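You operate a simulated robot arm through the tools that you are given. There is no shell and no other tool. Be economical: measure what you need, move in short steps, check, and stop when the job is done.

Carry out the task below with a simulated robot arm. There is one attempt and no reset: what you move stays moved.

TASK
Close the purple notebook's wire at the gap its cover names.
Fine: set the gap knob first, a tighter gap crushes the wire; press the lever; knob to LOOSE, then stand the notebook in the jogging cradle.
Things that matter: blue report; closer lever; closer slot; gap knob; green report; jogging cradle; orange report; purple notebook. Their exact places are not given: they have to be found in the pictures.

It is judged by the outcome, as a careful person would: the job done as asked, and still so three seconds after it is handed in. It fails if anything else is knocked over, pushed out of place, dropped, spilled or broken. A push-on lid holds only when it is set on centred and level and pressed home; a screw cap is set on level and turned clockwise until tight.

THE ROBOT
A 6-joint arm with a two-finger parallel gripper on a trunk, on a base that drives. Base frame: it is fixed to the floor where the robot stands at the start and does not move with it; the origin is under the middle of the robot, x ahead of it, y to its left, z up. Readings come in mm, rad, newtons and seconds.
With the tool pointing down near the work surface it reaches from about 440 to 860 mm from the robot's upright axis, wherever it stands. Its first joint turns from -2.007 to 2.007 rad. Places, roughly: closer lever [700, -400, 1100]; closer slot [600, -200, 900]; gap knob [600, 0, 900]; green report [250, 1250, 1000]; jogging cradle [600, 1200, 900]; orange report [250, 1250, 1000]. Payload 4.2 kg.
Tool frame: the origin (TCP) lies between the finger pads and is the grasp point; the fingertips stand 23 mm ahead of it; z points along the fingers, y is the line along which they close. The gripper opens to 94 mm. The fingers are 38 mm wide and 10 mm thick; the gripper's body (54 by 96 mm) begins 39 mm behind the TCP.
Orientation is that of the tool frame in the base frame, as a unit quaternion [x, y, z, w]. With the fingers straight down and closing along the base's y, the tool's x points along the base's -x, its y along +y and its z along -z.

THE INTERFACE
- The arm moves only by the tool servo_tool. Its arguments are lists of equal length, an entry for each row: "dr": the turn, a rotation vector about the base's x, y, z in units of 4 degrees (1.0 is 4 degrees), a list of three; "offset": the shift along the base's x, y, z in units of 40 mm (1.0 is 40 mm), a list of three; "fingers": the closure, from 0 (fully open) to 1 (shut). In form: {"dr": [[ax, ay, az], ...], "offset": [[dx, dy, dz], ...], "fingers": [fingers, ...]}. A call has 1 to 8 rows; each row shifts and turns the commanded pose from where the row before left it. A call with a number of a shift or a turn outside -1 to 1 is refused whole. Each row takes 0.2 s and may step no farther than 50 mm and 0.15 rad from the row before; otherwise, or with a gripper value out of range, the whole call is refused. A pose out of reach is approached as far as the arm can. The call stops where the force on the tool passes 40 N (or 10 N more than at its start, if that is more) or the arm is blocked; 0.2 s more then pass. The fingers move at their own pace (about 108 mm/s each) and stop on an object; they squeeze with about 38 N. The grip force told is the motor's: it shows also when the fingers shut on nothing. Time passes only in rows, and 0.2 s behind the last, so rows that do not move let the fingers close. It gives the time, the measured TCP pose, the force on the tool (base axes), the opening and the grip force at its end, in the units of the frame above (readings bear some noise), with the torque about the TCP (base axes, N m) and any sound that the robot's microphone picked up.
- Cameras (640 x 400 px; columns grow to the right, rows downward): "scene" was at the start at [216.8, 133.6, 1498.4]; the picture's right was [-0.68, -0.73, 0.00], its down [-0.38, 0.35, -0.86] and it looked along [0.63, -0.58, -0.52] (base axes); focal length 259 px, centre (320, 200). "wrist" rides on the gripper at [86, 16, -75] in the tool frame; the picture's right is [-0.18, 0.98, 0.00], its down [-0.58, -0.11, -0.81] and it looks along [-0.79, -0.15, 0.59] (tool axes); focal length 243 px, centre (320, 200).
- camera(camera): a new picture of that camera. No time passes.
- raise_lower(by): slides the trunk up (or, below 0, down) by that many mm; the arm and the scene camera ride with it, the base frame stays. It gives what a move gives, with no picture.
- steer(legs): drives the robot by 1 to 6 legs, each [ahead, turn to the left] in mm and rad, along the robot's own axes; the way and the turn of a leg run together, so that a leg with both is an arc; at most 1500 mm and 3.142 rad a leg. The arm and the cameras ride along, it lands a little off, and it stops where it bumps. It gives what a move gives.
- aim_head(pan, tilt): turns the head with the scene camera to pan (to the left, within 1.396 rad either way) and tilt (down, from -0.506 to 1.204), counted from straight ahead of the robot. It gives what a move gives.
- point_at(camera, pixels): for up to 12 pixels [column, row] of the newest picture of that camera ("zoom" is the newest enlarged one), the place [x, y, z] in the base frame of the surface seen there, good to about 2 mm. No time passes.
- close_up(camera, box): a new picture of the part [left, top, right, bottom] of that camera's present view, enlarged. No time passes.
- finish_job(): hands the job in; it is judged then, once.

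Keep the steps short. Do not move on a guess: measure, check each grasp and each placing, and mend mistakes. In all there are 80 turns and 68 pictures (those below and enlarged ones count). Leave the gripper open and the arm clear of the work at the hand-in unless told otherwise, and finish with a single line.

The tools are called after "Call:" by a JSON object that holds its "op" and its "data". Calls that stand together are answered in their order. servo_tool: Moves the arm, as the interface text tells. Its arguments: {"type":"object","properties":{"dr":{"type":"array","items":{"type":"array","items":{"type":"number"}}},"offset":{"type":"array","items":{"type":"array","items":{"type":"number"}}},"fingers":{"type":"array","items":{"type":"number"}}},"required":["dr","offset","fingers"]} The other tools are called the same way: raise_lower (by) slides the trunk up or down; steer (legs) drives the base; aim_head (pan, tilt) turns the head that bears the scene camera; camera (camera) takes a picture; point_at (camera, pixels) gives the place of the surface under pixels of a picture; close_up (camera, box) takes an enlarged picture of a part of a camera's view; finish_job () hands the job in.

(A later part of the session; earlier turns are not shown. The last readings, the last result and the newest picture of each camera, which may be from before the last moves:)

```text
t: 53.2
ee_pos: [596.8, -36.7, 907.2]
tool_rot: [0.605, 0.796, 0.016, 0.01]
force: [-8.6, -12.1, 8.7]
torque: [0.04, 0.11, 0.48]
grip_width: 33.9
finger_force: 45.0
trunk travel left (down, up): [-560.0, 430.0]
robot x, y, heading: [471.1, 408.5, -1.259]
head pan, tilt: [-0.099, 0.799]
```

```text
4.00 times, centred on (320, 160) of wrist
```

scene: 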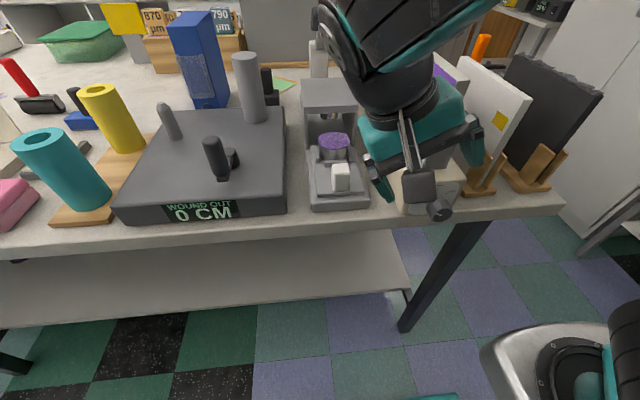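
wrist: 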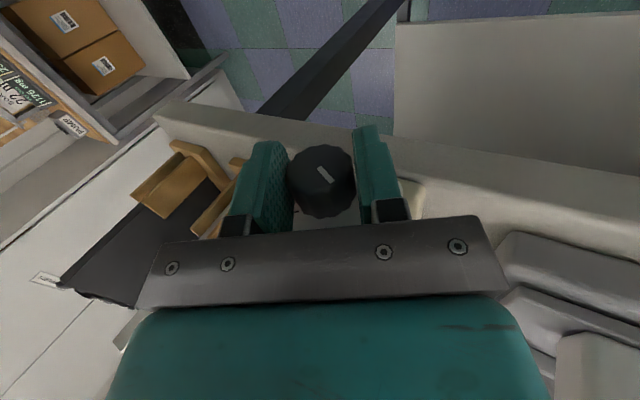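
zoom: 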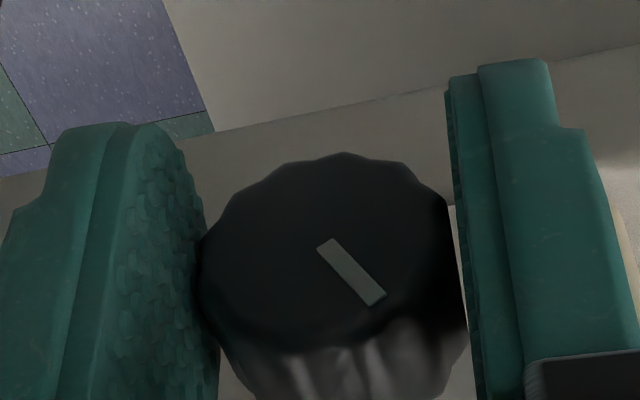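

The line stayed fixed in the hand, so the knob turned with it (32°). The remaining 28° next.

Call:
{"op": "servo_tool", "data": {"dr": [[0.277, -0.961, 0], [0.277, -0.961, 0], [0.277, -0.961, 0], [0.277, -0.961, 0], [0.277, -0.961, 0], [0.277, -0.961, 0], [0.277, -0.961, 0]], "offset": [[-0.01, -0.001, -0.005], [-0.01, -0.001, -0.005], [-0.01, -0.001, -0.005], [-0.01, -0.001, -0.005], [-0.01, -0.001, -0.005], [-0.01, -0.001, -0.005], [-0.01, -0.001, -0.005]], "fingers": [0.8, 0.8, 0.8, 0.8, 0.8, 0.8, 0.8]}}

Call:
{"op": "close_up", "data": {"camera": "wrist", "box": [240, 110, 400, 210]}}

Call:
{"op": "close_up", "data": {"camera": "scene", "box": [385, 160, 481, 220]}}

```text
t: 54.3
ee_pos: [595.5, -37.9, 905.6]
tool_rot: [0.598, 0.785, 0.135, 0.088]
force: [-11.4, 1.9, 3.2]
torque: [-0.8, -0.15, 0.92]
grip_width: 33.9
finger_force: 44.8
out of reach, approached as far as the arm can: row 4, 5
trunk travel left (down, up): [-560.0, 430.0]
robot x, y, heading: [470.6, 410.8, -1.257]
head pan, tilt: [-0.099, 0.799]
stopped in row 5: the force on the tool passed its limit at 45 N (the readings are from after the stop); the commanded pose is now the measured one
```

```text
4.00 times, centred on (320, 160) of wrist
```

zoom: 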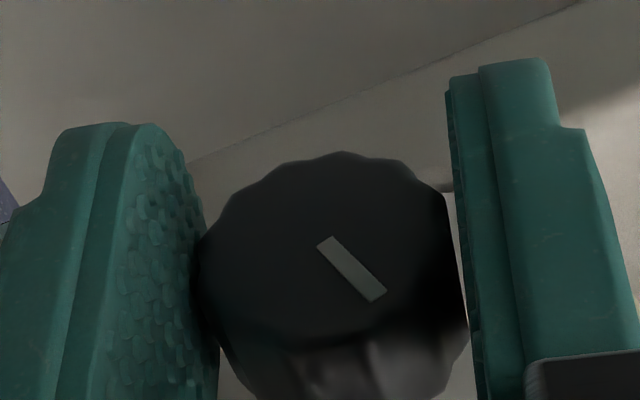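

```text
6.67 times, centred on (433, 190) of scene
```

zoom: 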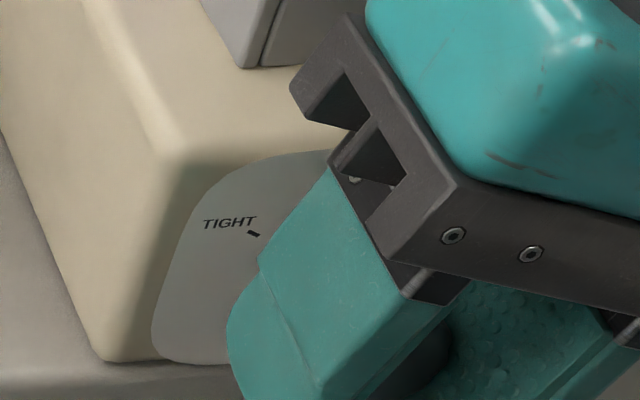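

I've turned 48° so far (tilt from -30° to +18.5°), and the arm is at its limit. I'll let go, turn the open hand back 28° about the knob, and grip again for the last 12°.

Call:
{"op": "servo_tool", "data": {"dr": [[0, 0, 0], [0, 0, 0], [-0.277, 0.961, 0], [-0.277, 0.961, 0], [-0.277, 0.961, 0], [-0.277, 0.961, 0], [-0.277, 0.961, 0], [-0.277, 0.961, 0]], "offset": [[0, 0, 0], [0, 0, 0], [0.015, 0.004, 0.003], [0.015, 0.004, 0.003], [0.015, 0.004, 0.003], [0.015, 0.004, 0.003], [0.015, 0.004, 0], [0.015, 0.004, 0]], "fingers": [0.45, 0.45, 0.45, 0.45, 0.45, 0.45, 0.45, 0.45]}}

Call:
{"op": "close_up", "data": {"camera": "wrist", "box": [240, 100, 432, 220]}}

```text
t: 56.1
ee_pos: [598.8, -38.5, 905.6]
tool_rot: [0.608, 0.793, -0.032, -0.036]
force: [-0.2, 0.7, 0.1]
torque: [0.01, -0.01, 0.01]
grip_width: 51.7
finger_force: 0.0
trunk travel left (down, up): [-560.0, 430.0]
robot x, y, heading: [471.5, 407.9, -1.261]
head pan, tilt: [-0.099, 0.799]
```

```text
3.33 times, centred on (336, 160) of wrist
```

zoom: 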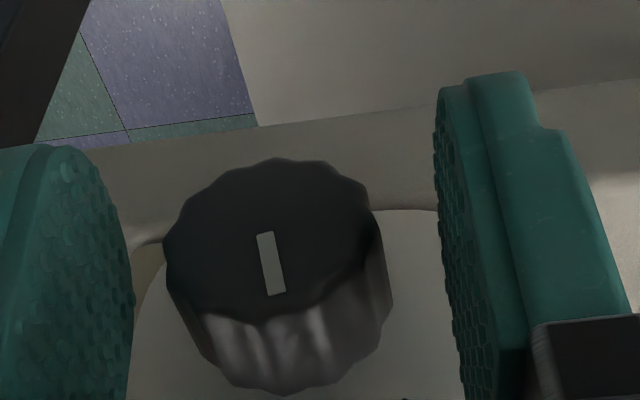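

The knob is centred between the fingers. Gripping and turning 12° more.

Call:
{"op": "servo_tool", "data": {"dr": [[0, 0, 0], [0, 0, 0], [0, 0, 0], [0.277, -0.961, 0], [0.277, -0.961, 0], [0.277, -0.961, 0], [0, 0, 0]], "offset": [[0, 0, 0], [0, 0, 0], [0, 0, 0], [-0.014, -0.004, 0], [-0.014, -0.004, 0], [-0.014, -0.004, 0], [0, 0, 0]], "fingers": [0.8, 0.8, 0.8, 0.8, 0.8, 0.8, 0.8]}}

Call:
{"op": "servo_tool", "data": {"dr": [[0, 0, 0], [0, 0, 0], [0, 0, 0]], "offset": [[0, 0, 0], [0, 0, 0], [0, 0, 0]], "fingers": [0.4, 0.4, 0.4]}}

Call:
{"op": "servo_tool", "data": {"dr": [[0, 0, 0], [0, 0, 0], [0, 0, 0], [0, 0, 0]], "offset": [[0, 0.3, 0.8], [0, 0.3, 0.8], [0, 0.1, 0.8], [0, 0, 0]], "fingers": [0.4, 0.4, 0.4, 0.4]}}

Call:
{"op": "camera", "data": {"camera": "wrist"}}

```text
t: 57.7
ee_pos: [597.8, -39.5, 906.6]
tool_rot: [0.607, 0.793, 0.051, 0.028]
force: [-9.7, -10.3, 3.7]
torque: [0.3, 0.12, 0.83]
grip_width: 34.1
finger_force: 44.9
trunk travel left (down, up): [-560.0, 430.0]
robot x, y, heading: [470.1, 406.0, -1.256]
head pan, tilt: [-0.099, 0.799]
```

```text
t: 58.5
ee_pos: [598.9, -37.3, 906.3]
tool_rot: [0.606, 0.793, 0.051, 0.027]
force: [0.4, -0.1, -0.1]
torque: [0.0, -0.03, -0.04]
grip_width: 56.1
finger_force: 0.0
trunk travel left (down, up): [-560.0, 430.0]
robot x, y, heading: [470.8, 407.6, -1.256]
head pan, tilt: [-0.099, 0.799]
```

```text
t: 59.5
ee_pos: [597.7, -8.8, 1004.7]
tool_rot: [0.606, 0.793, 0.051, 0.027]
force: [-0.5, 0.2, -0.6]
torque: [0.01, 0.0, 0.01]
grip_width: 56.4
finger_force: 0.0
trunk travel left (down, up): [-560.0, 430.0]
robot x, y, heading: [468.7, 407.2, -1.258]
head pan, tilt: [-0.099, 0.799]
```

```text
37 pictures are left
```

wrist: 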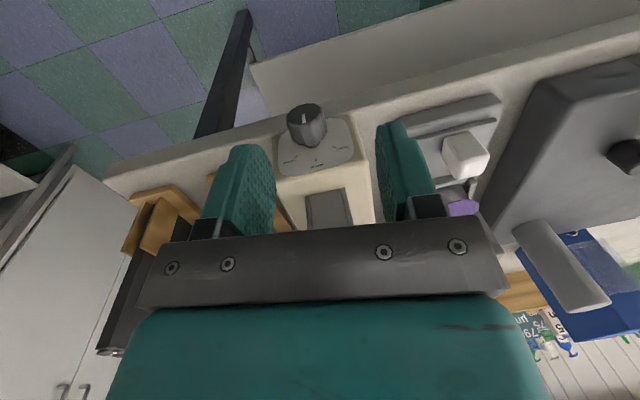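

The open hand is lifted clear. I'll check where the white line points against the marks.

Call:
{"op": "close_up", "data": {"camera": "wrist", "box": [270, 90, 366, 180]}}

```text
4.44 times, centred on (318, 135) of wrist
```

zoom: 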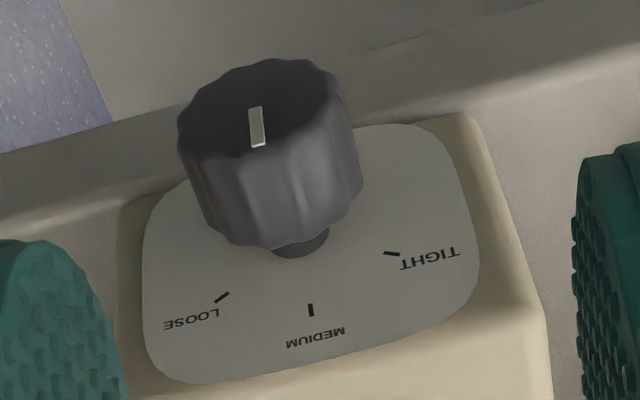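

Call:
{"op": "point_at", "data": {"camera": "zoom", "pixels": [[254, 109], [259, 143], [311, 310], [390, 254], [222, 297]]}}

```text
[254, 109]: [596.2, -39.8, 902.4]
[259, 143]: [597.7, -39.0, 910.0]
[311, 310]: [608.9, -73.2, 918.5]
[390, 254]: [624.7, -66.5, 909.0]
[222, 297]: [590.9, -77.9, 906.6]
```

The line points at MEDIUM (about 60° turned, image directions match). Now the lever: raise the trunk, level the hand with fingers shut, and look at the lever.

Call:
{"op": "raise_lower", "data": {"by": 290}}

Call:
{"op": "servo_tool", "data": {"dr": [[-0.23, 0.8, 0], [-0.23, 0.8, 0], [0, 0, 0], [0, 0, 0], [0, 0, 0]], "offset": [[0.2, -0.8, 0], [0.2, -0.8, 0], [0.2, -0.8, 0], [0.2, -0.8, 0], [0, 0, 0]], "fingers": [0.4, 0.4, 1, 1, 1]}}

Call:
{"op": "camera", "data": {"camera": "wrist"}}

Call:
{"op": "camera", "data": {"camera": "scene"}}

```text
t: 62.4
ee_pos: [596.5, -6.9, 1295.2]
tool_rot: [0.606, 0.793, 0.052, 0.028]
force: [0.2, -0.2, 0.4]
torque: [0.02, 0.01, 0.01]
grip_width: 56.4
finger_force: 0.1
trunk travel left (down, up): [-850.0, 140.0]
robot x, y, heading: [467.8, 409.0, -1.258]
head pan, tilt: [-0.099, 0.799]
```

```text
t: 63.6
ee_pos: [629.5, -135.3, 1295.5]
tool_rot: [0.607, 0.795, 0.004, -0.007]
force: [0.7, 1.2, 0.7]
torque: [-0.03, 0.02, 0.01]
grip_width: 0.0
finger_force: 38.3
trunk travel left (down, up): [-850.0, 140.0]
robot x, y, heading: [470.4, 406.2, -1.257]
head pan, tilt: [-0.099, 0.799]
```

```text
35 pictures are left
```

wrist: 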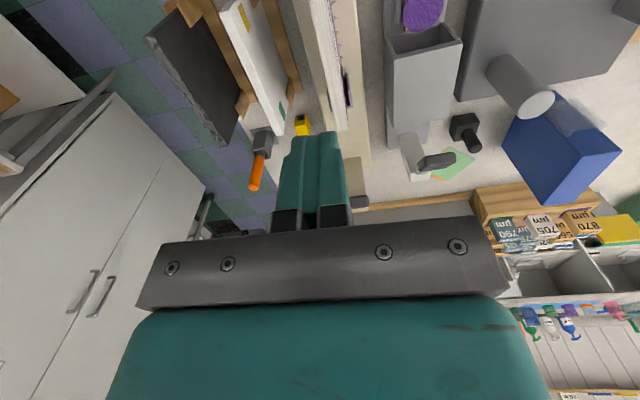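

```text
34 pictures are left
```

scene: 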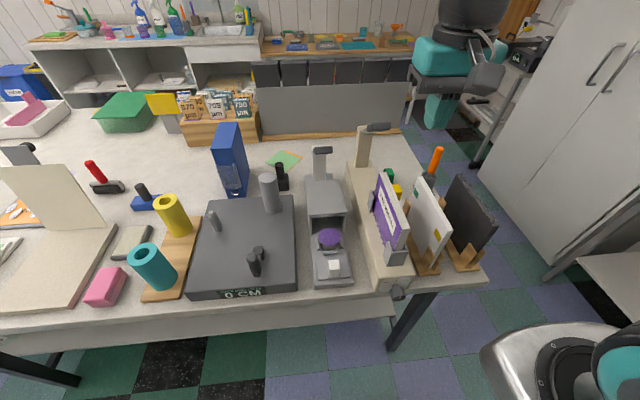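

The lever is in plain view now near (370,130). I'll enlarge it and measure.

Call:
{"op": "close_up", "data": {"camera": "scene", "box": [335, 110, 415, 160]}}

Call:
{"op": "point_at", "data": {"camera": "zoom", "pixels": [[270, 125], [320, 122], [370, 122], [420, 122], [440, 122], [270, 150], [250, 160], [260, 200], [230, 150], [360, 105], [360, 145], [220, 200]]}}

```text
8.00 times, centred on (375, 135) of scene
```

zoom: 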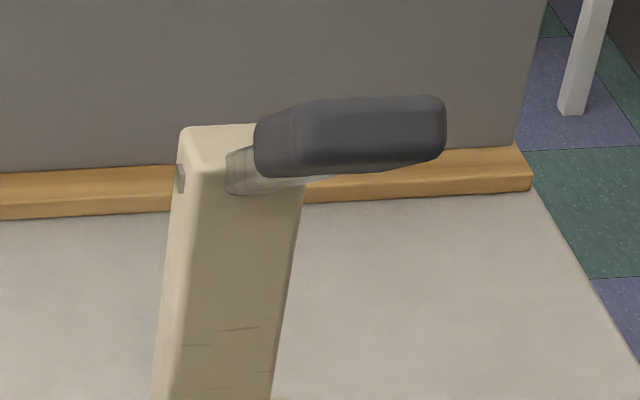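

```text
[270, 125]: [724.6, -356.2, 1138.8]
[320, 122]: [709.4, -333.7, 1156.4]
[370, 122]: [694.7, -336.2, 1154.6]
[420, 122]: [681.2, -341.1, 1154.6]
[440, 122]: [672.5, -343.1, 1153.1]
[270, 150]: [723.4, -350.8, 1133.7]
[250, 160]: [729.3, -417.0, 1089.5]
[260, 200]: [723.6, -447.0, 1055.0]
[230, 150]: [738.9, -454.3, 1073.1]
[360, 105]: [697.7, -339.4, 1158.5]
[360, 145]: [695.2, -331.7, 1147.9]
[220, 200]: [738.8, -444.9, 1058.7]
```

The lever's crossbar runs from (725,-355,1137) to (672,-343,1153), pivoting near (735,-452,1075). I'll move the shut fingers to just above the middle of the bar at (698,-338).

Call:
{"op": "servo_tool", "data": {"dr": [[0, 0, 0], [0, 0, 0], [0, 0, 0], [0, 0, 0], [0, 0, 0], [0, 0, 0], [0, 0, 0], [0, 0, 0]], "offset": [[0.285, -0.85, 0], [0.285, -0.85, 0], [0.285, -0.85, 0], [0.285, -0.85, 0], [0.285, -0.85, 0], [0.285, -0.85, -0.8], [0, 0, -0.8], [0, 0, -0.7]], "fingers": [1, 1, 1, 1, 1, 1, 1, 1]}}

Call:
{"op": "camera", "data": {"camera": "scene"}}

```text
t: 65.4
ee_pos: [698.6, -341.2, 1202.9]
tool_rot: [0.608, 0.794, 0.004, -0.008]
force: [0.4, 0.8, 0.0]
torque: [-0.01, 0.02, -0.03]
grip_width: 0.0
finger_force: 38.0
trunk travel left (down, up): [-850.0, 140.0]
robot x, y, heading: [469.3, 408.5, -1.259]
head pan, tilt: [-0.099, 0.799]
```

```text
32 pictures are left
```

scene: 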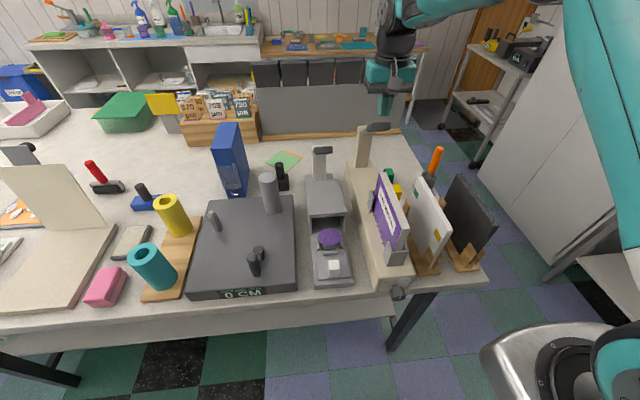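

The fingertips are right over the bar, about 20 mm above. I'll press down in small steps, following the lever's arc.

Call:
{"op": "servo_tool", "data": {"dr": [[0, 0, 0], [0, 0, 0], [0, 0, 0], [0, 0, 0], [0, 0, 0], [0, 0, 0], [0, 0, 0], [0, 0, 0]], "offset": [[0, 0, -0.25], [0, 0, -0.25], [-0.03, 0.1, -0.25], [-0.03, 0.1, -0.25], [-0.03, 0.09, -0.25], [-0.02, 0.08, -0.25], [-0.02, 0.07, -0.25], [-0.02, 0.06, -0.25]], "fingers": [1, 1, 1, 1, 1, 1, 1, 1]}}

```text
t: 67.2
ee_pos: [691.7, -319.4, 1123.3]
tool_rot: [0.608, 0.794, 0.004, -0.007]
force: [-1.8, 4.2, 5.5]
torque: [0.17, 0.03, 0.03]
grip_width: 0.0
finger_force: 38.1
trunk travel left (down, up): [-850.0, 140.0]
robot x, y, heading: [470.3, 409.8, -1.256]
head pan, tilt: [-0.099, 0.799]
```

The lever yields at about 6 N. Pressing on.

Call:
{"op": "servo_tool", "data": {"dr": [[0, 0, 0], [0, 0, 0], [0, 0, 0], [0, 0, 0], [0, 0, 0], [0, 0, 0], [0, 0, 0], [0, 0, 0]], "offset": [[0, 0, -0.2], [0, 0, -0.2], [0, 0, -0.2], [0.01, -0.03, -0.2], [0.01, -0.04, -0.2], [0.01, -0.05, -0.2], [0.02, -0.06, -0.2], [0, 0, 0]], "fingers": [1, 1, 1, 1, 1, 1, 1, 1]}}

Call:
{"op": "close_up", "data": {"camera": "scene", "box": [320, 90, 480, 190]}}

```text
t: 68.0
ee_pos: [693.8, -320.5, 1108.1]
tool_rot: [0.608, 0.794, 0.004, -0.006]
force: [-5.9, 15.5, 25.2]
torque: [0.65, 0.24, 0.05]
grip_width: 0.0
finger_force: 37.9
trunk travel left (down, up): [-850.0, 140.0]
robot x, y, heading: [470.8, 409.3, -1.259]
head pan, tilt: [-0.099, 0.799]
stopped in row 3: the force on the tool passed its limit at 50 N (the readings are from after the stop); the commanded pose is now the measured one
```

```text
4.00 times, centred on (400, 140) of scene
```

zoom: 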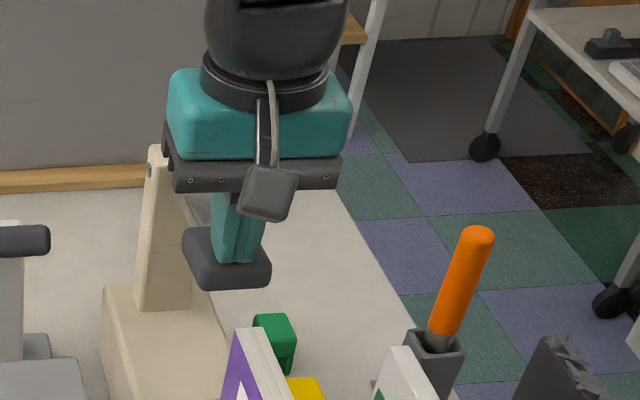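

The force rose sharply at z 1108, either at the wire or at the stop. I'll press a bit more to see whether it's the end stop.

Call:
{"op": "servo_tool", "data": {"dr": [[0, 0, 0], [0, 0, 0], [0, 0, 0], [0, 0, 0], [0, 0, 0], [0, 0, 0]], "offset": [[0, 0, -0.05], [0, 0, -0.05], [0, 0, -0.05], [0, 0, -0.05], [0, 0, -0.05], [0, 0, -0.05]], "fingers": [1, 1, 1, 1, 1, 1]}}

Call:
{"op": "servo_tool", "data": {"dr": [[0, 0, 0], [0, 0, 0], [0, 0, 0], [0, 0, 0]], "offset": [[0, 0, -0.05], [0, 0, -0.05], [0, 0, -0.05], [0, 0, -0.05]], "fingers": [1, 1, 1, 1]}}

```text
t: 68.4
ee_pos: [691.9, -320.8, 1107.9]
tool_rot: [0.608, 0.794, 0.003, -0.004]
force: [-6.2, 14.6, 22.5]
torque: [0.59, 0.24, -0.01]
grip_width: 0.1
finger_force: 38.4
trunk travel left (down, up): [-850.0, 140.0]
robot x, y, heading: [470.2, 408.7, -1.26]
head pan, tilt: [-0.099, 0.799]
stopped in row 2: the force on the tool passed its limit at 43 N (the readings are from after the stop); the commanded pose is now the measured one
```

```text
t: 68.9
ee_pos: [692.6, -320.7, 1109.6]
tool_rot: [0.606, 0.795, 0.002, -0.003]
force: [-6.1, 14.5, 21.8]
torque: [0.56, 0.26, -0.01]
grip_width: 0.0
finger_force: 37.8
trunk travel left (down, up): [-850.0, 140.0]
robot x, y, heading: [469.3, 406.7, -1.258]
head pan, tilt: [-0.099, 0.799]
stopped in row 2: the force on the tool passed its limit at 42 N (the readings are from after the stop); the commanded pose is now the measured one
```

It doesn't yield any further, so it's the end stop. I'll lift straight up and look at the lever and the wire.

Call:
{"op": "servo_tool", "data": {"dr": [[0, 0, 0], [0, 0, 0], [0, 0, 0], [0, 0, 0], [0, 0, 0], [0, 0, 0], [0, 0, 0], [0, 0, 0]], "offset": [[0, 0, 0.4], [0.05, -0.15, 0.8], [0, 0, 0.8], [0, 0.5, 0.8], [0, 0.8, 0.8], [-0.2, 0.9, 0.4], [-0.2, 0.9, 0], [0, 0, 0]], "fingers": [1, 1, 1, 1, 1, 1, 1, 1]}}

Call:
{"op": "close_up", "data": {"camera": "scene", "box": [320, 110, 448, 190]}}

Call:
{"op": "close_up", "data": {"camera": "scene", "box": [340, 160, 452, 300]}}

```text
t: 70.7
ee_pos: [679.8, -203.7, 1266.3]
tool_rot: [0.608, 0.794, 0.003, -0.003]
force: [0.5, 0.0, 0.5]
torque: [0.02, 0.01, -0.03]
grip_width: 0.0
finger_force: 38.3
trunk travel left (down, up): [-850.0, 140.0]
robot x, y, heading: [472.4, 406.3, -1.259]
head pan, tilt: [-0.099, 0.799]
```

```text
5.00 times, centred on (384, 150) of scene
```

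zoom: 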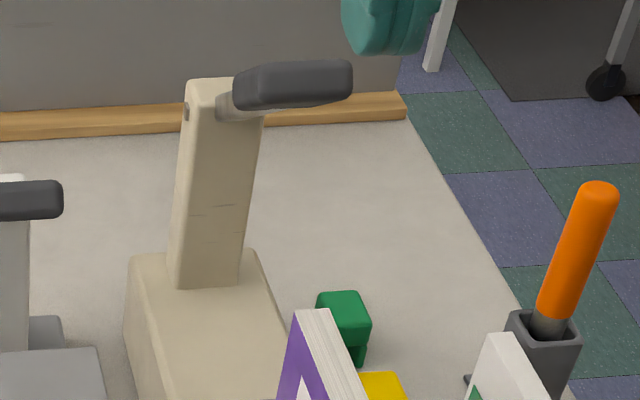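

```text
2.86 times, centred on (396, 230) of scene
```

zoom: 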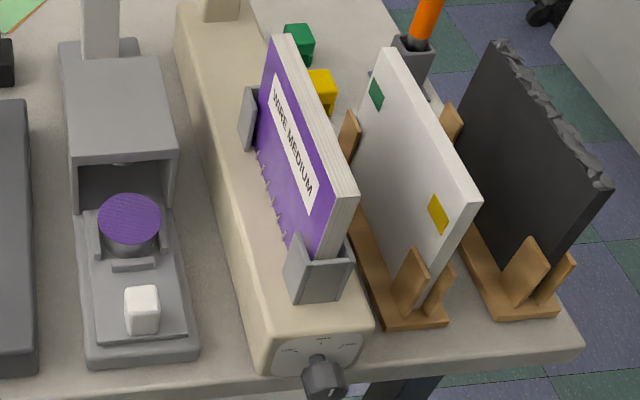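

The lever sprang back up. I'll look closely at the wire along the cover's lower edge.

Call:
{"op": "close_up", "data": {"camera": "scene", "box": [415, 205, 463, 245]}}

Call:
{"op": "close_up", "data": {"camera": "scene", "box": [370, 195, 418, 260]}}

```text
10.00 times, centred on (439, 225) of scene
```

zoom: 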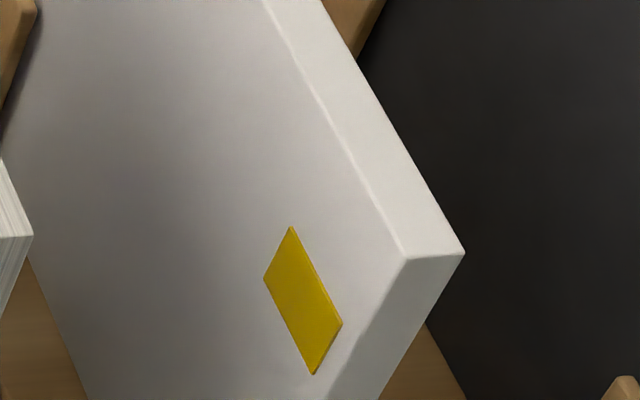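

```text
6.15 times, centred on (394, 228) of scene
```

zoom: 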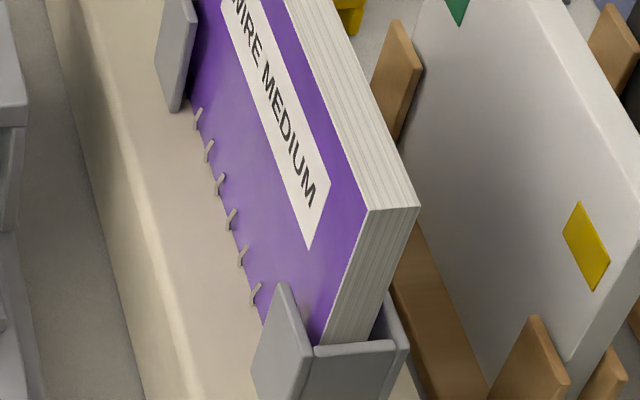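

Call:
{"op": "close_up", "data": {"camera": "scene", "box": [380, 210, 396, 248]}}

```text
10.53 times, centred on (388, 229) of scene
```

zoom: 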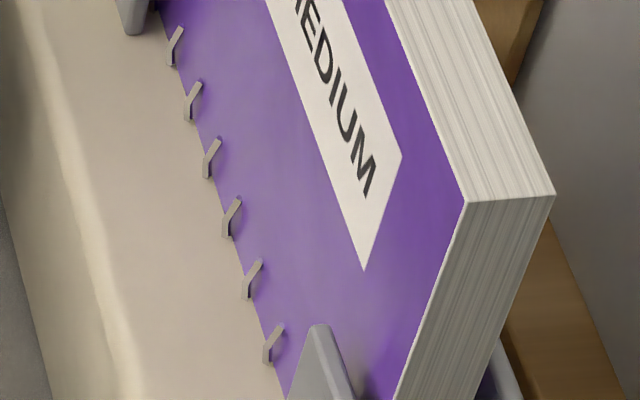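

The wire's prongs now lie together, and I'll check again when the notebook is lifted. Next is the knob to LOOSE, with the same approach: tilt -30°, open, go out over the knob, and lower the trunk.

Call:
{"op": "servo_tool", "data": {"dr": [[-0.26, 0.901, 0.03], [-0.26, 0.901, 0.03], [-0.26, 0.901, 0.03], [-0.26, 0.901, 0.03], [-0.26, 0.901, 0.03], [-0.26, 0.901, 0.03], [-0.26, 0.901, 0.03], [-0.26, 0.901, 0.03]], "offset": [[-0.1, 0.566, 0.034], [-0.1, 0.566, 0.034], [-0.1, 0.566, 0.034], [-0.1, 0.566, 0.034], [-0.1, 0.566, 0.034], [-0.1, 0.566, 0.034], [-0.1, 0.566, 0.034], [-0.1, 0.566, 0.034]], "fingers": [1, 0.45, 0.45, 0.45, 0.45, 0.45, 0.45, 0.45]}}

Call:
{"op": "raise_lower", "data": {"by": -290}}

```text
t: 72.5
ee_pos: [646.7, -23.7, 1276.9]
tool_rot: [0.581, 0.772, -0.206, -0.157]
force: [-0.2, 0.3, 0.3]
torque: [-0.02, 0.02, -0.02]
grip_width: 51.6
finger_force: 0.0
trunk travel left (down, up): [-850.0, 140.0]
robot x, y, heading: [472.0, 408.6, -1.26]
head pan, tilt: [-0.099, 0.799]
```

```text
t: 75.4
ee_pos: [646.7, -23.6, 986.9]
tool_rot: [0.581, 0.772, -0.204, -0.157]
force: [-0.6, 0.1, -0.7]
torque: [0.01, -0.03, -0.01]
grip_width: 51.8
finger_force: 0.1
trunk travel left (down, up): [-560.0, 430.0]
robot x, y, heading: [471.8, 411.2, -1.258]
head pan, tilt: [-0.099, 0.799]
```

Call:
{"op": "servo_tool", "data": {"dr": [[0, 0, 0], [0, 0, 0], [0, 0, 0], [0, 0, 0], [0, 0, 0]], "offset": [[-0.274, -0.075, -0.507], [-0.274, -0.075, -0.507], [-0.274, -0.075, -0.507], [-0.274, -0.075, -0.507], [0, 0, 0]], "fingers": [0.45, 0.45, 0.45, 0.45, 0.48]}}

Call:
{"op": "close_up", "data": {"camera": "wrist", "box": [240, 100, 432, 220]}}

```text
t: 76.6
ee_pos: [602.1, -34.7, 903.4]
tool_rot: [0.581, 0.772, -0.204, -0.157]
force: [-0.2, -1.2, -0.6]
torque: [0.0, 0.02, -0.01]
grip_width: 48.8
finger_force: 0.1
trunk travel left (down, up): [-560.0, 430.0]
robot x, y, heading: [466.7, 409.1, -1.259]
head pan, tilt: [-0.099, 0.799]
```

```text
3.33 times, centred on (336, 160) of wrist
```

zoom: 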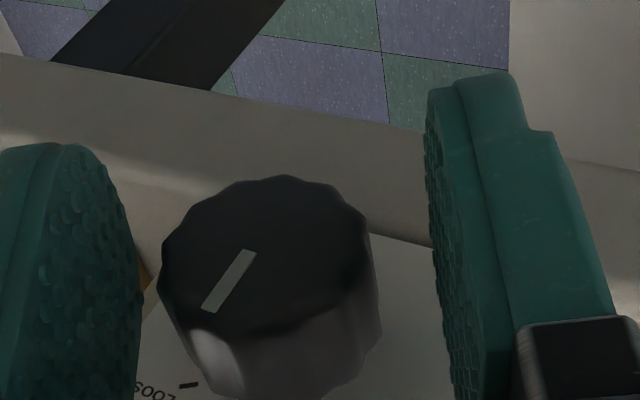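

No contact and centred. Closing, then turning clockwise about 44°.

Call:
{"op": "servo_tool", "data": {"dr": [[0, 0, 0], [0, 0, 0], [0, 0, 0], [0.277, -0.961, 0], [0.277, -0.961, 0], [0.277, -0.961, 0], [0.277, -0.961, 0], [0.277, -0.961, 0]], "offset": [[0, 0, 0], [0, 0, 0], [0, 0, 0], [-0.013, -0.004, 0.004], [-0.013, -0.004, 0.004], [-0.013, -0.004, 0.003], [-0.013, -0.004, 0.002], [-0.013, -0.004, 0.001]], "fingers": [0.7, 0.8, 0.8, 0.8, 0.8, 0.8, 0.8, 0.8]}}

Call:
{"op": "servo_tool", "data": {"dr": [[0.277, -0.961, 0], [0.277, -0.961, 0], [0.277, -0.961, 0], [0.277, -0.961, 0], [0.277, -0.961, 0], [0.277, -0.961, 0], [0, 0, 0]], "offset": [[-0.013, -0.004, 0], [-0.013, -0.004, 0], [-0.013, -0.004, -0.001], [-0.013, -0.004, -0.001], [-0.012, -0.003, -0.002], [-0.012, -0.003, -0.003], [0, 0, 0]], "fingers": [0.8, 0.8, 0.8, 0.8, 0.8, 0.8, 0.8]}}

```text
t: 78.4
ee_pos: [598.3, -35.3, 905.8]
tool_rot: [0.599, 0.796, -0.067, -0.056]
force: [-23.8, 1.5, 8.1]
torque: [1.02, 0.52, 0.11]
grip_width: 33.7
finger_force: 44.9
trunk travel left (down, up): [-560.0, 430.0]
robot x, y, heading: [472.4, 407.5, -1.257]
head pan, tilt: [-0.099, 0.799]
```

```text
t: 80.0
ee_pos: [595.9, -37.4, 904.7]
tool_rot: [0.596, 0.794, 0.099, 0.068]
force: [-13.9, 4.6, 17.7]
torque: [-0.37, -0.07, 0.83]
grip_width: 33.7
finger_force: 45.3
trunk travel left (down, up): [-560.0, 430.0]
robot x, y, heading: [468.9, 407.8, -1.257]
head pan, tilt: [-0.099, 0.799]
stopped in row 7: the force on the tool passed its limit at 40 N (the readings are from after the stop); the commanded pose is now the measured one
```

Turned 43.5°. Letting go, turning the open hand back 24°, and gripping again for the rest.

Call:
{"op": "servo_tool", "data": {"dr": [[0, 0, 0], [0, 0, 0], [-0.277, 0.961, 0], [-0.277, 0.961, 0], [-0.277, 0.961, 0], [-0.277, 0.961, 0], [-0.277, 0.961, 0], [-0.277, 0.961, 0]], "offset": [[0, 0, 0], [0, 0, 0], [0.013, 0.004, 0.003], [0.013, 0.004, 0.003], [0.013, 0.004, 0.003], [0.013, 0.004, 0.003], [0.013, 0.004, 0], [0.013, 0.004, 0]], "fingers": [0.45, 0.45, 0.45, 0.45, 0.45, 0.45, 0.45, 0.45]}}

Call:
{"op": "servo_tool", "data": {"dr": [[0, 0, 0], [0, 0, 0], [0, 0, 0], [0.277, -0.961, 0], [0.277, -0.961, 0], [0.277, -0.961, 0], [0.277, -0.961, 0], [0.034, -0.118, 0]], "offset": [[0, 0, 0], [0, 0, 0], [0, 0, 0], [-0.013, -0.004, 0], [-0.013, -0.004, 0], [-0.013, -0.004, 0], [-0.013, -0.004, 0], [0, 0, 0]], "fingers": [0.7, 0.8, 0.8, 0.8, 0.8, 0.8, 0.8, 0.8]}}

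Call:
{"op": "close_up", "data": {"camera": "wrist", "box": [240, 100, 432, 220]}}

```text
t: 81.8
ee_pos: [599.1, -36.3, 906.9]
tool_rot: [0.599, 0.796, -0.067, -0.056]
force: [1.1, 0.7, -0.2]
torque: [0.01, 0.01, 0.01]
grip_width: 51.9
finger_force: 0.0
trunk travel left (down, up): [-560.0, 430.0]
robot x, y, heading: [469.7, 410.0, -1.259]
head pan, tilt: [-0.099, 0.799]
```

```text
t: 83.6
ee_pos: [596.0, -36.6, 905.8]
tool_rot: [0.601, 0.797, 0.048, 0.03]
force: [-14.8, -8.9, 8.5]
torque: [-0.08, 0.96, 0.78]
grip_width: 34.0
finger_force: 45.1
trunk travel left (down, up): [-560.0, 430.0]
robot x, y, heading: [467.3, 410.6, -1.256]
head pan, tilt: [-0.099, 0.799]
```

```text
3.33 times, centred on (336, 160) of wrist
```

zoom: 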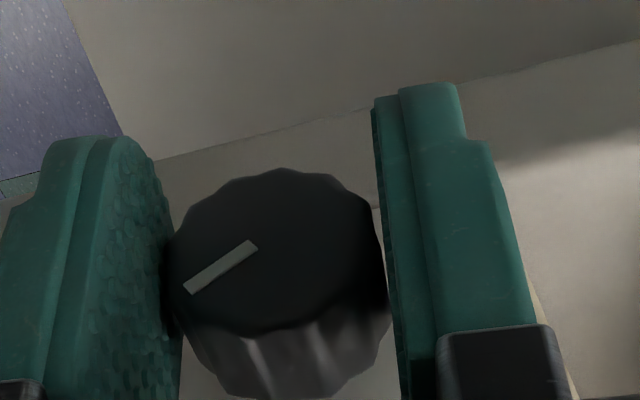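

Release, lift clear, and check the line against LOOSE.

Call:
{"op": "servo_tool", "data": {"dr": [[0, 0, 0], [0, 0, 0], [0, 0, 0], [0, 0, 0], [0, 0, 0], [0, 0, 0], [0, 0, 0]], "offset": [[0, 0, 0], [0, 0, 0], [0, 0, 0], [0, 0.3, 0.8], [0, 0.3, 0.8], [0, 0.1, 0.8], [0, 0, 0]], "fingers": [0.4, 0.4, 0.4, 0.4, 0.4, 0.4, 0.4]}}

Call:
{"op": "close_up", "data": {"camera": "wrist", "box": [270, 90, 366, 180]}}

Call:
{"op": "point_at", "data": {"camera": "zoom", "pixels": [[222, 297], [311, 310]]}}

```text
t: 85.2
ee_pos: [596.9, -9.7, 1001.8]
tool_rot: [0.6, 0.798, 0.048, 0.029]
force: [0.2, -0.6, 0.6]
torque: [0.03, -0.03, 0.01]
grip_width: 56.5
finger_force: 0.1
trunk travel left (down, up): [-560.0, 430.0]
robot x, y, heading: [470.9, 408.5, -1.257]
head pan, tilt: [-0.099, 0.799]
```

```text
4.44 times, centred on (318, 135) of wrist
```

zoom: 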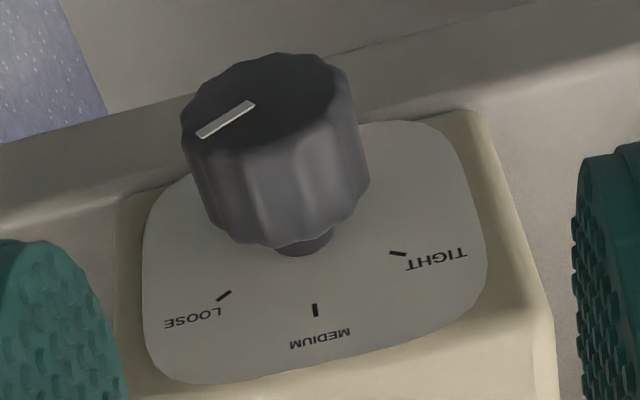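

```text
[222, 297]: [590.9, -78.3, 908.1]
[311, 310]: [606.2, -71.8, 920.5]
```

The line is on LOOSE. Next I'll raise the trunk, level the hand and open it, and measure the notebook's top edge.

Call:
{"op": "raise_lower", "data": {"by": 290}}

Call:
{"op": "servo_tool", "data": {"dr": [[-0.23, 0.8, 0.05], [-0.2, 0.7, 0.05], [0, 0, 0], [0, 0, 0]], "offset": [[0, 0, 0], [0, 0, 0], [0, 0, 0], [0, 0, 0]], "fingers": [0, 0, 0, 0]}}

Call:
{"op": "close_up", "data": {"camera": "scene", "box": [360, 165, 424, 275]}}

Call:
{"op": "point_at", "data": {"camera": "scene", "pixels": [[408, 237], [401, 237], [405, 238], [394, 205], [390, 195], [397, 215], [380, 178], [383, 178], [392, 240], [385, 225]]}}

```text
t: 88.1
ee_pos: [597.1, -10.5, 1291.4]
tool_rot: [0.6, 0.798, 0.048, 0.03]
force: [0.1, -0.4, -0.4]
torque: [0.02, 0.01, -0.01]
grip_width: 56.4
finger_force: 0.0
trunk travel left (down, up): [-850.0, 140.0]
robot x, y, heading: [469.1, 410.1, -1.258]
head pan, tilt: [-0.099, 0.799]
```

```text
t: 89.1
ee_pos: [595.5, -10.2, 1290.7]
tool_rot: [0.599, 0.801, 0.005, -0.004]
force: [-1.2, 0.6, 0.2]
torque: [-0.01, 0.02, 0.03]
grip_width: 93.7
finger_force: 0.0
trunk travel left (down, up): [-850.0, 140.0]
robot x, y, heading: [470.2, 407.8, -1.259]
head pan, tilt: [-0.099, 0.799]
```

```text
3.64 times, centred on (392, 220) of scene
```

zoom: 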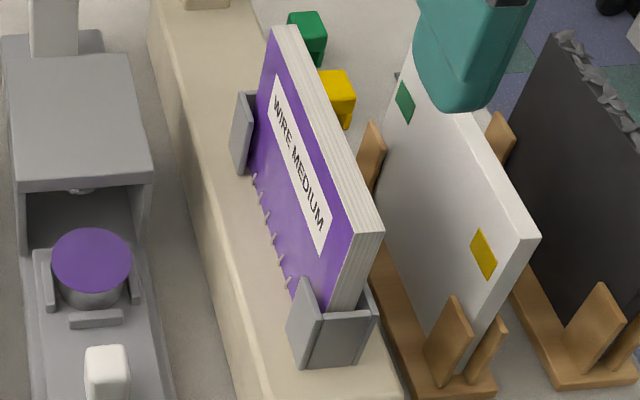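

```text
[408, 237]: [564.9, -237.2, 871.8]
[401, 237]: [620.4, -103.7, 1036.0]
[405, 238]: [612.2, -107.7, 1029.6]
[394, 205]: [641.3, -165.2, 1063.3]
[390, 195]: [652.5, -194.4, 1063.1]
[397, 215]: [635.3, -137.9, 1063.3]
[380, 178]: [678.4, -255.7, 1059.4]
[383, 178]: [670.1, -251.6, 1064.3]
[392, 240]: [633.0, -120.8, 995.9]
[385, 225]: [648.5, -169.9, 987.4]
```

Call:
{"op": "point_at", "data": {"camera": "zoom", "pixels": [[352, 234], [366, 233], [379, 230], [305, 120], [316, 120], [326, 115], [276, 32], [286, 32], [294, 32], [370, 250]]}}

```text
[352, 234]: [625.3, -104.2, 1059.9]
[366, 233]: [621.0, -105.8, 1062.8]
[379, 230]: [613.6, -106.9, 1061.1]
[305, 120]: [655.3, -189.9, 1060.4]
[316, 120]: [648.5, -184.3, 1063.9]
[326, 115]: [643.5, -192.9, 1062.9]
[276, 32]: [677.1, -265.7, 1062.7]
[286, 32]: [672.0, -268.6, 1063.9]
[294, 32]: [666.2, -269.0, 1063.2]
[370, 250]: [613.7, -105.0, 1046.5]
```

The notebook's top centre is (646,-187,1063) and it's about 15 mm thick. I'll move over it with the hand open, come down to z≈1105, and check.

Call:
{"op": "servo_tool", "data": {"dr": [[0, 0, 0], [0, 0, 0], [0, 0, 0], [0, 0, 0], [0, 0, 0], [0, 0, 0], [0, 0, 0], [0, 0, 0]], "offset": [[0.253, -0.884, 0], [0.253, -0.884, 0], [0.253, -0.884, 0], [0.253, -0.884, -0.6], [0.253, -0.884, -0.7], [0, 0, -1], [0, 0, -1], [0, 0, -1]], "fingers": [0.3, 0.3, 0.3, 0.3, 0.3, 0.3, 0.3, 0.3]}}

Call:
{"op": "camera", "data": {"camera": "wrist"}}

```text
t: 90.9
ee_pos: [643.3, -187.0, 1117.0]
tool_rot: [0.598, 0.801, 0.005, -0.003]
force: [0.5, 0.2, 0.2]
torque: [0.0, -0.01, 0.01]
grip_width: 65.9
finger_force: 0.0
trunk travel left (down, up): [-850.0, 140.0]
robot x, y, heading: [471.1, 410.2, -1.261]
head pan, tilt: [-0.099, 0.799]
```

```text
21 pictures are left
```

wrist: 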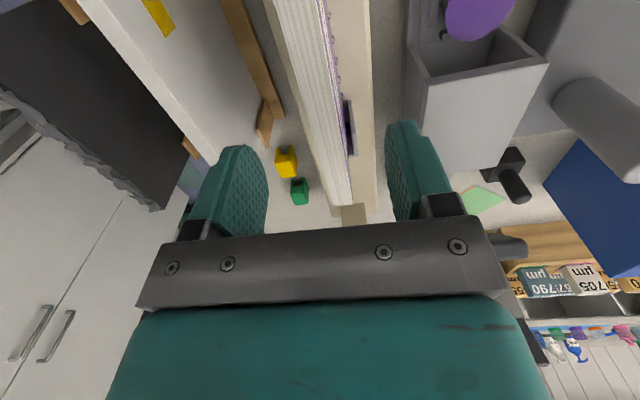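

Call:
{"op": "servo_tool", "data": {"dr": [[0, 0, 0], [0, 0, 0], [0, 0, 0], [0, 0, 0], [0, 0, 0], [0, 0, 0], [0, 0, 0]], "offset": [[0.035, 0, -0.7], [0.035, 0, -0.7], [0, 0, -0.68], [0, 0, 0], [0, 0, 0], [0, 0, 0], [0, 0, 0]], "fingers": [0.3, 0.3, 0.3, 0.3, 1, 1, 1]}}

Call:
{"op": "camera", "data": {"camera": "wrist"}}

```text
t: 92.5
ee_pos: [649.7, -186.5, 1035.2]
tool_rot: [0.599, 0.801, 0.004, -0.004]
force: [-5.7, -2.0, -0.7]
torque: [-0.57, 0.33, 0.52]
grip_width: 17.8
finger_force: 37.8
trunk travel left (down, up): [-850.0, 140.0]
robot x, y, heading: [470.7, 409.3, -1.258]
head pan, tilt: [-0.099, 0.799]
```

```text
20 pictures are left
```

wrist: 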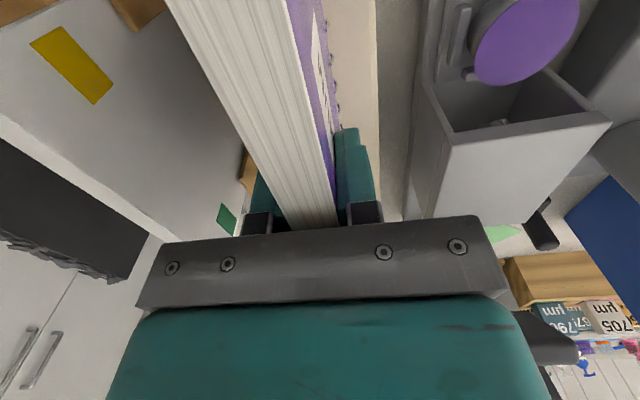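

Gripped (17.8 mm). Lifting straight up.

Call:
{"op": "servo_tool", "data": {"dr": [[0, 0, 0], [0, 0, 0], [0, 0, 0], [0, 0, 0], [0, 0, 0], [0, 0, 0], [0, 0, 0], [0, 0, 0]], "offset": [[0, 0, 0.3], [0, 0, 0.5], [0, 0, 0.8], [0, 0, 0.9], [0, 0, 1], [0, 0, 1], [0, 0, 0.9], [0, 0, 0]], "fingers": [1, 1, 1, 1, 1, 1, 1, 1]}}

Call:
{"op": "camera", "data": {"camera": "scene"}}

```text
t: 94.3
ee_pos: [653.4, -182.9, 1254.5]
tool_rot: [0.599, 0.801, 0.005, -0.004]
force: [-0.3, 0.1, -3.2]
torque: [-0.02, 0.02, 0.0]
grip_width: 17.9
finger_force: 38.3
trunk travel left (down, up): [-850.0, 140.0]
robot x, y, heading: [471.7, 409.7, -1.256]
head pan, tilt: [-0.099, 0.799]
```

```text
19 pictures are left
```

scene: 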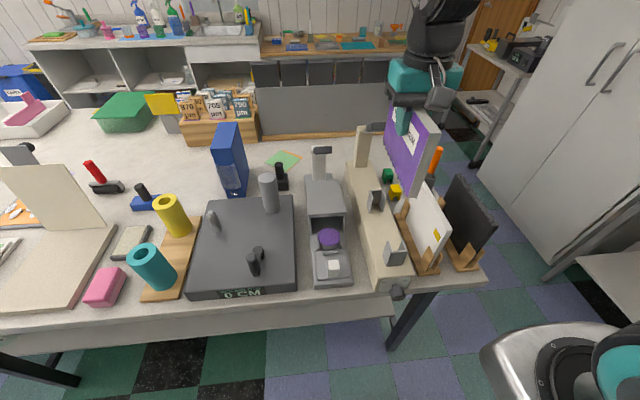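

The notebook is out and hangs straight. I'll look at its wire closely.

Call:
{"op": "close_up", "data": {"camera": "scene", "box": [375, 95, 455, 210]}}

Call:
{"op": "point_at", "data": {"camera": "zoom", "pixels": [[320, 100], [400, 220], [270, 200], [375, 330], [420, 160]]}}

```text
3.48 times, centred on (415, 152) of scene
```

zoom: 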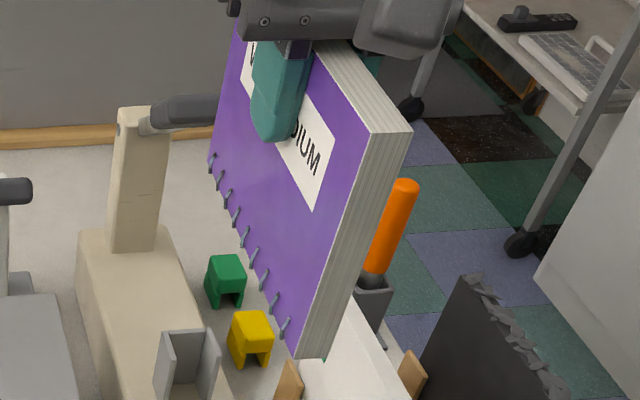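

```text
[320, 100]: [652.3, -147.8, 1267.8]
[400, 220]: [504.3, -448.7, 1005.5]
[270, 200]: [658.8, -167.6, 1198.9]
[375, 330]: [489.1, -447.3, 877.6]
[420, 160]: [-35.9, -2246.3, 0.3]
```

Call:
{"op": "close_up", "data": {"camera": "scene", "box": [380, 150, 416, 202]}}

Call:
{"op": "point_at", "data": {"camera": "zoom", "pixels": [[400, 380], [300, 150]]}}

```text
7.69 times, centred on (398, 176) of scene
```

zoom: 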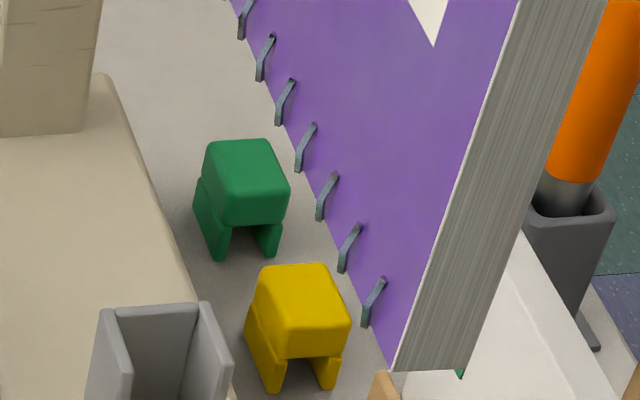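

```text
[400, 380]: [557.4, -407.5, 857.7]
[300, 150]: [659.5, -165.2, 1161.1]
```

Call:
{"op": "point_at", "data": {"camera": "zoom", "pixels": [[392, 358], [430, 360], [455, 362], [367, 322], [300, 168], [268, 78]]}}

Call:
{"op": "aim_head", "data": {"pan": 0, "tilt": 0.6}}

```text
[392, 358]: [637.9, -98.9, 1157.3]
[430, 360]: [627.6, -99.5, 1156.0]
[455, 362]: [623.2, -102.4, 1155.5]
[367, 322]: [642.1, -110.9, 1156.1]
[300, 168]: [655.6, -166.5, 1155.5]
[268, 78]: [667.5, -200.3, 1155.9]
```

```text
t: 95.1
ee_pos: [654.2, -183.8, 1253.7]
tool_rot: [0.6, 0.8, 0.005, -0.004]
force: [0.1, -0.2, -2.5]
torque: [-0.01, -0.05, 0.01]
grip_width: 18.0
finger_force: 38.0
trunk travel left (down, up): [-850.0, 140.0]
robot x, y, heading: [471.8, 407.9, -1.259]
head pan, tilt: [0.0, 0.6]
```

The notebook's bottom is about 100 mm below the TCP, and it is 175 mm long and 18 mm thick. Now I'll carry it to the cradle: raise the trunk 120 mm, then back away through the aisle to about (130,590), heading 0.14, so the notebook lines up with the cradle.

Call:
{"op": "raise_lower", "data": {"by": 120}}

Call:
{"op": "steer", "data": {"legs": [[0, 0.767], [-386, 0], [0, 0.63]]}}

Call:
{"op": "aim_head", "data": {"pan": 0.75, "tilt": 0.75}}

Call:
{"op": "camera", "data": {"camera": "scene"}}

```text
t: 96.6
ee_pos: [654.0, -184.1, 1373.7]
tool_rot: [0.6, 0.8, 0.004, -0.004]
force: [0.3, 0.4, -3.6]
torque: [0.01, -0.01, -0.02]
grip_width: 17.9
finger_force: 38.0
trunk travel left (down, up): [-970.0, 20.0]
robot x, y, heading: [472.7, 407.7, -1.261]
head pan, tilt: [0.0, 0.6]
```

```text
t: 100.8
ee_pos: [653.5, 284.4, 1393.7]
tool_rot: [0.306, 0.95, -0.014, 0.057]
force: [-0.8, 1.0, 0.5]
torque: [-0.11, -0.09, 0.0]
grip_width: 0.0
finger_force: 38.0
trunk travel left (down, up): [-970.0, 20.0]
robot x, y, heading: [171.8, 545.8, -0.619]
head pan, tilt: [0.0, 0.6]
stopped in leg 2: the robot was blocked; the commanded pose is now the measured one
```

```text
t: 101.8
ee_pos: [657.8, 283.1, 1391.6]
tool_rot: [0.302, 0.952, -0.015, 0.053]
force: [0.5, 0.1, 1.2]
torque: [-0.01, 0.01, -0.02]
grip_width: 0.1
finger_force: 37.8
trunk travel left (down, up): [-970.0, 20.0]
robot x, y, heading: [171.6, 540.7, -0.617]
head pan, tilt: [0.75, 0.75]
```

```text
16 pictures are left
```

scene: 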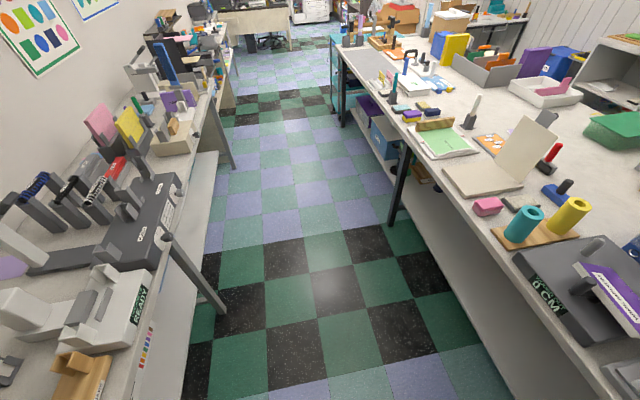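

The robot bumped something while backing, and the jolt cost me the notebook: the gripper is empty. The notebook seems to lie on the dark machine at the right (610,290). I'll look there.

Call:
{"op": "aim_head", "data": {"pan": -0.25, "tilt": 0.7}}

Call:
{"op": "camera", "data": {"camera": "scene"}}

```text
t: 103.1
ee_pos: [657.0, 284.7, 1391.4]
tool_rot: [0.302, 0.952, -0.013, 0.053]
force: [-0.1, -0.1, -0.4]
torque: [-0.02, 0.03, 0.03]
grip_width: 0.0
finger_force: 38.4
trunk travel left (down, up): [-970.0, 20.0]
robot x, y, heading: [169.6, 543.4, -0.623]
head pan, tilt: [-0.25, 0.7]
```

```text
15 pictures are left
```

scene: 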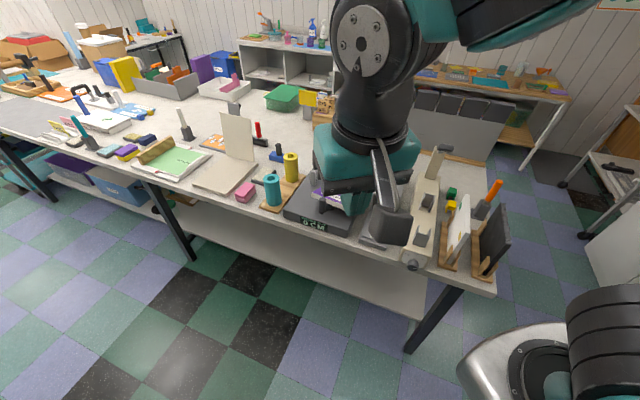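

The hand hides the spot, so I'll move the arm aside (to the left) and look again.

Call:
{"op": "servo_tool", "data": {"dr": [[0, 0.5, 0], [0, 0.5, 0], [0, 0.3, 0], [0, 0, 0], [0, 0, 0], [0, 0, 0]], "offset": [[-0.3, 0.9, 0], [-0.3, 0.9, 0], [-0.3, 0.9, 0], [-0.3, 0.9, 0], [-0.3, 0.9, 0], [0, 0, 0]], "fingers": [0, 0, 0, 0, 0, 0]}}

Call:
{"op": "close_up", "data": {"camera": "scene", "box": [220, 130, 520, 290]}}

```text
t: 103.5
ee_pos: [583.0, 293.8, 1394.1]
tool_rot: [0.356, 0.931, -0.04, 0.065]
force: [-1.2, -1.3, 1.0]
torque: [0.06, -0.03, -0.02]
grip_width: 66.6
finger_force: 0.1
trunk travel left (down, up): [-970.0, 20.0]
robot x, y, heading: [166.5, 539.9, -0.625]
head pan, tilt: [-0.25, 0.7]
stopped in row 1: the arm was blocked; the commanded pose is now the measured one
```

```text
2.13 times, centred on (370, 210) of scene
```

zoom: 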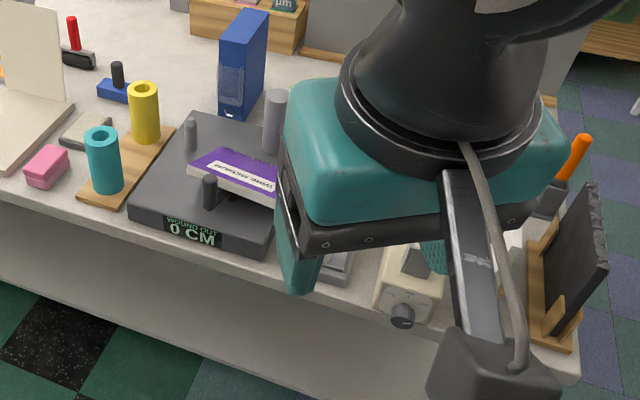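

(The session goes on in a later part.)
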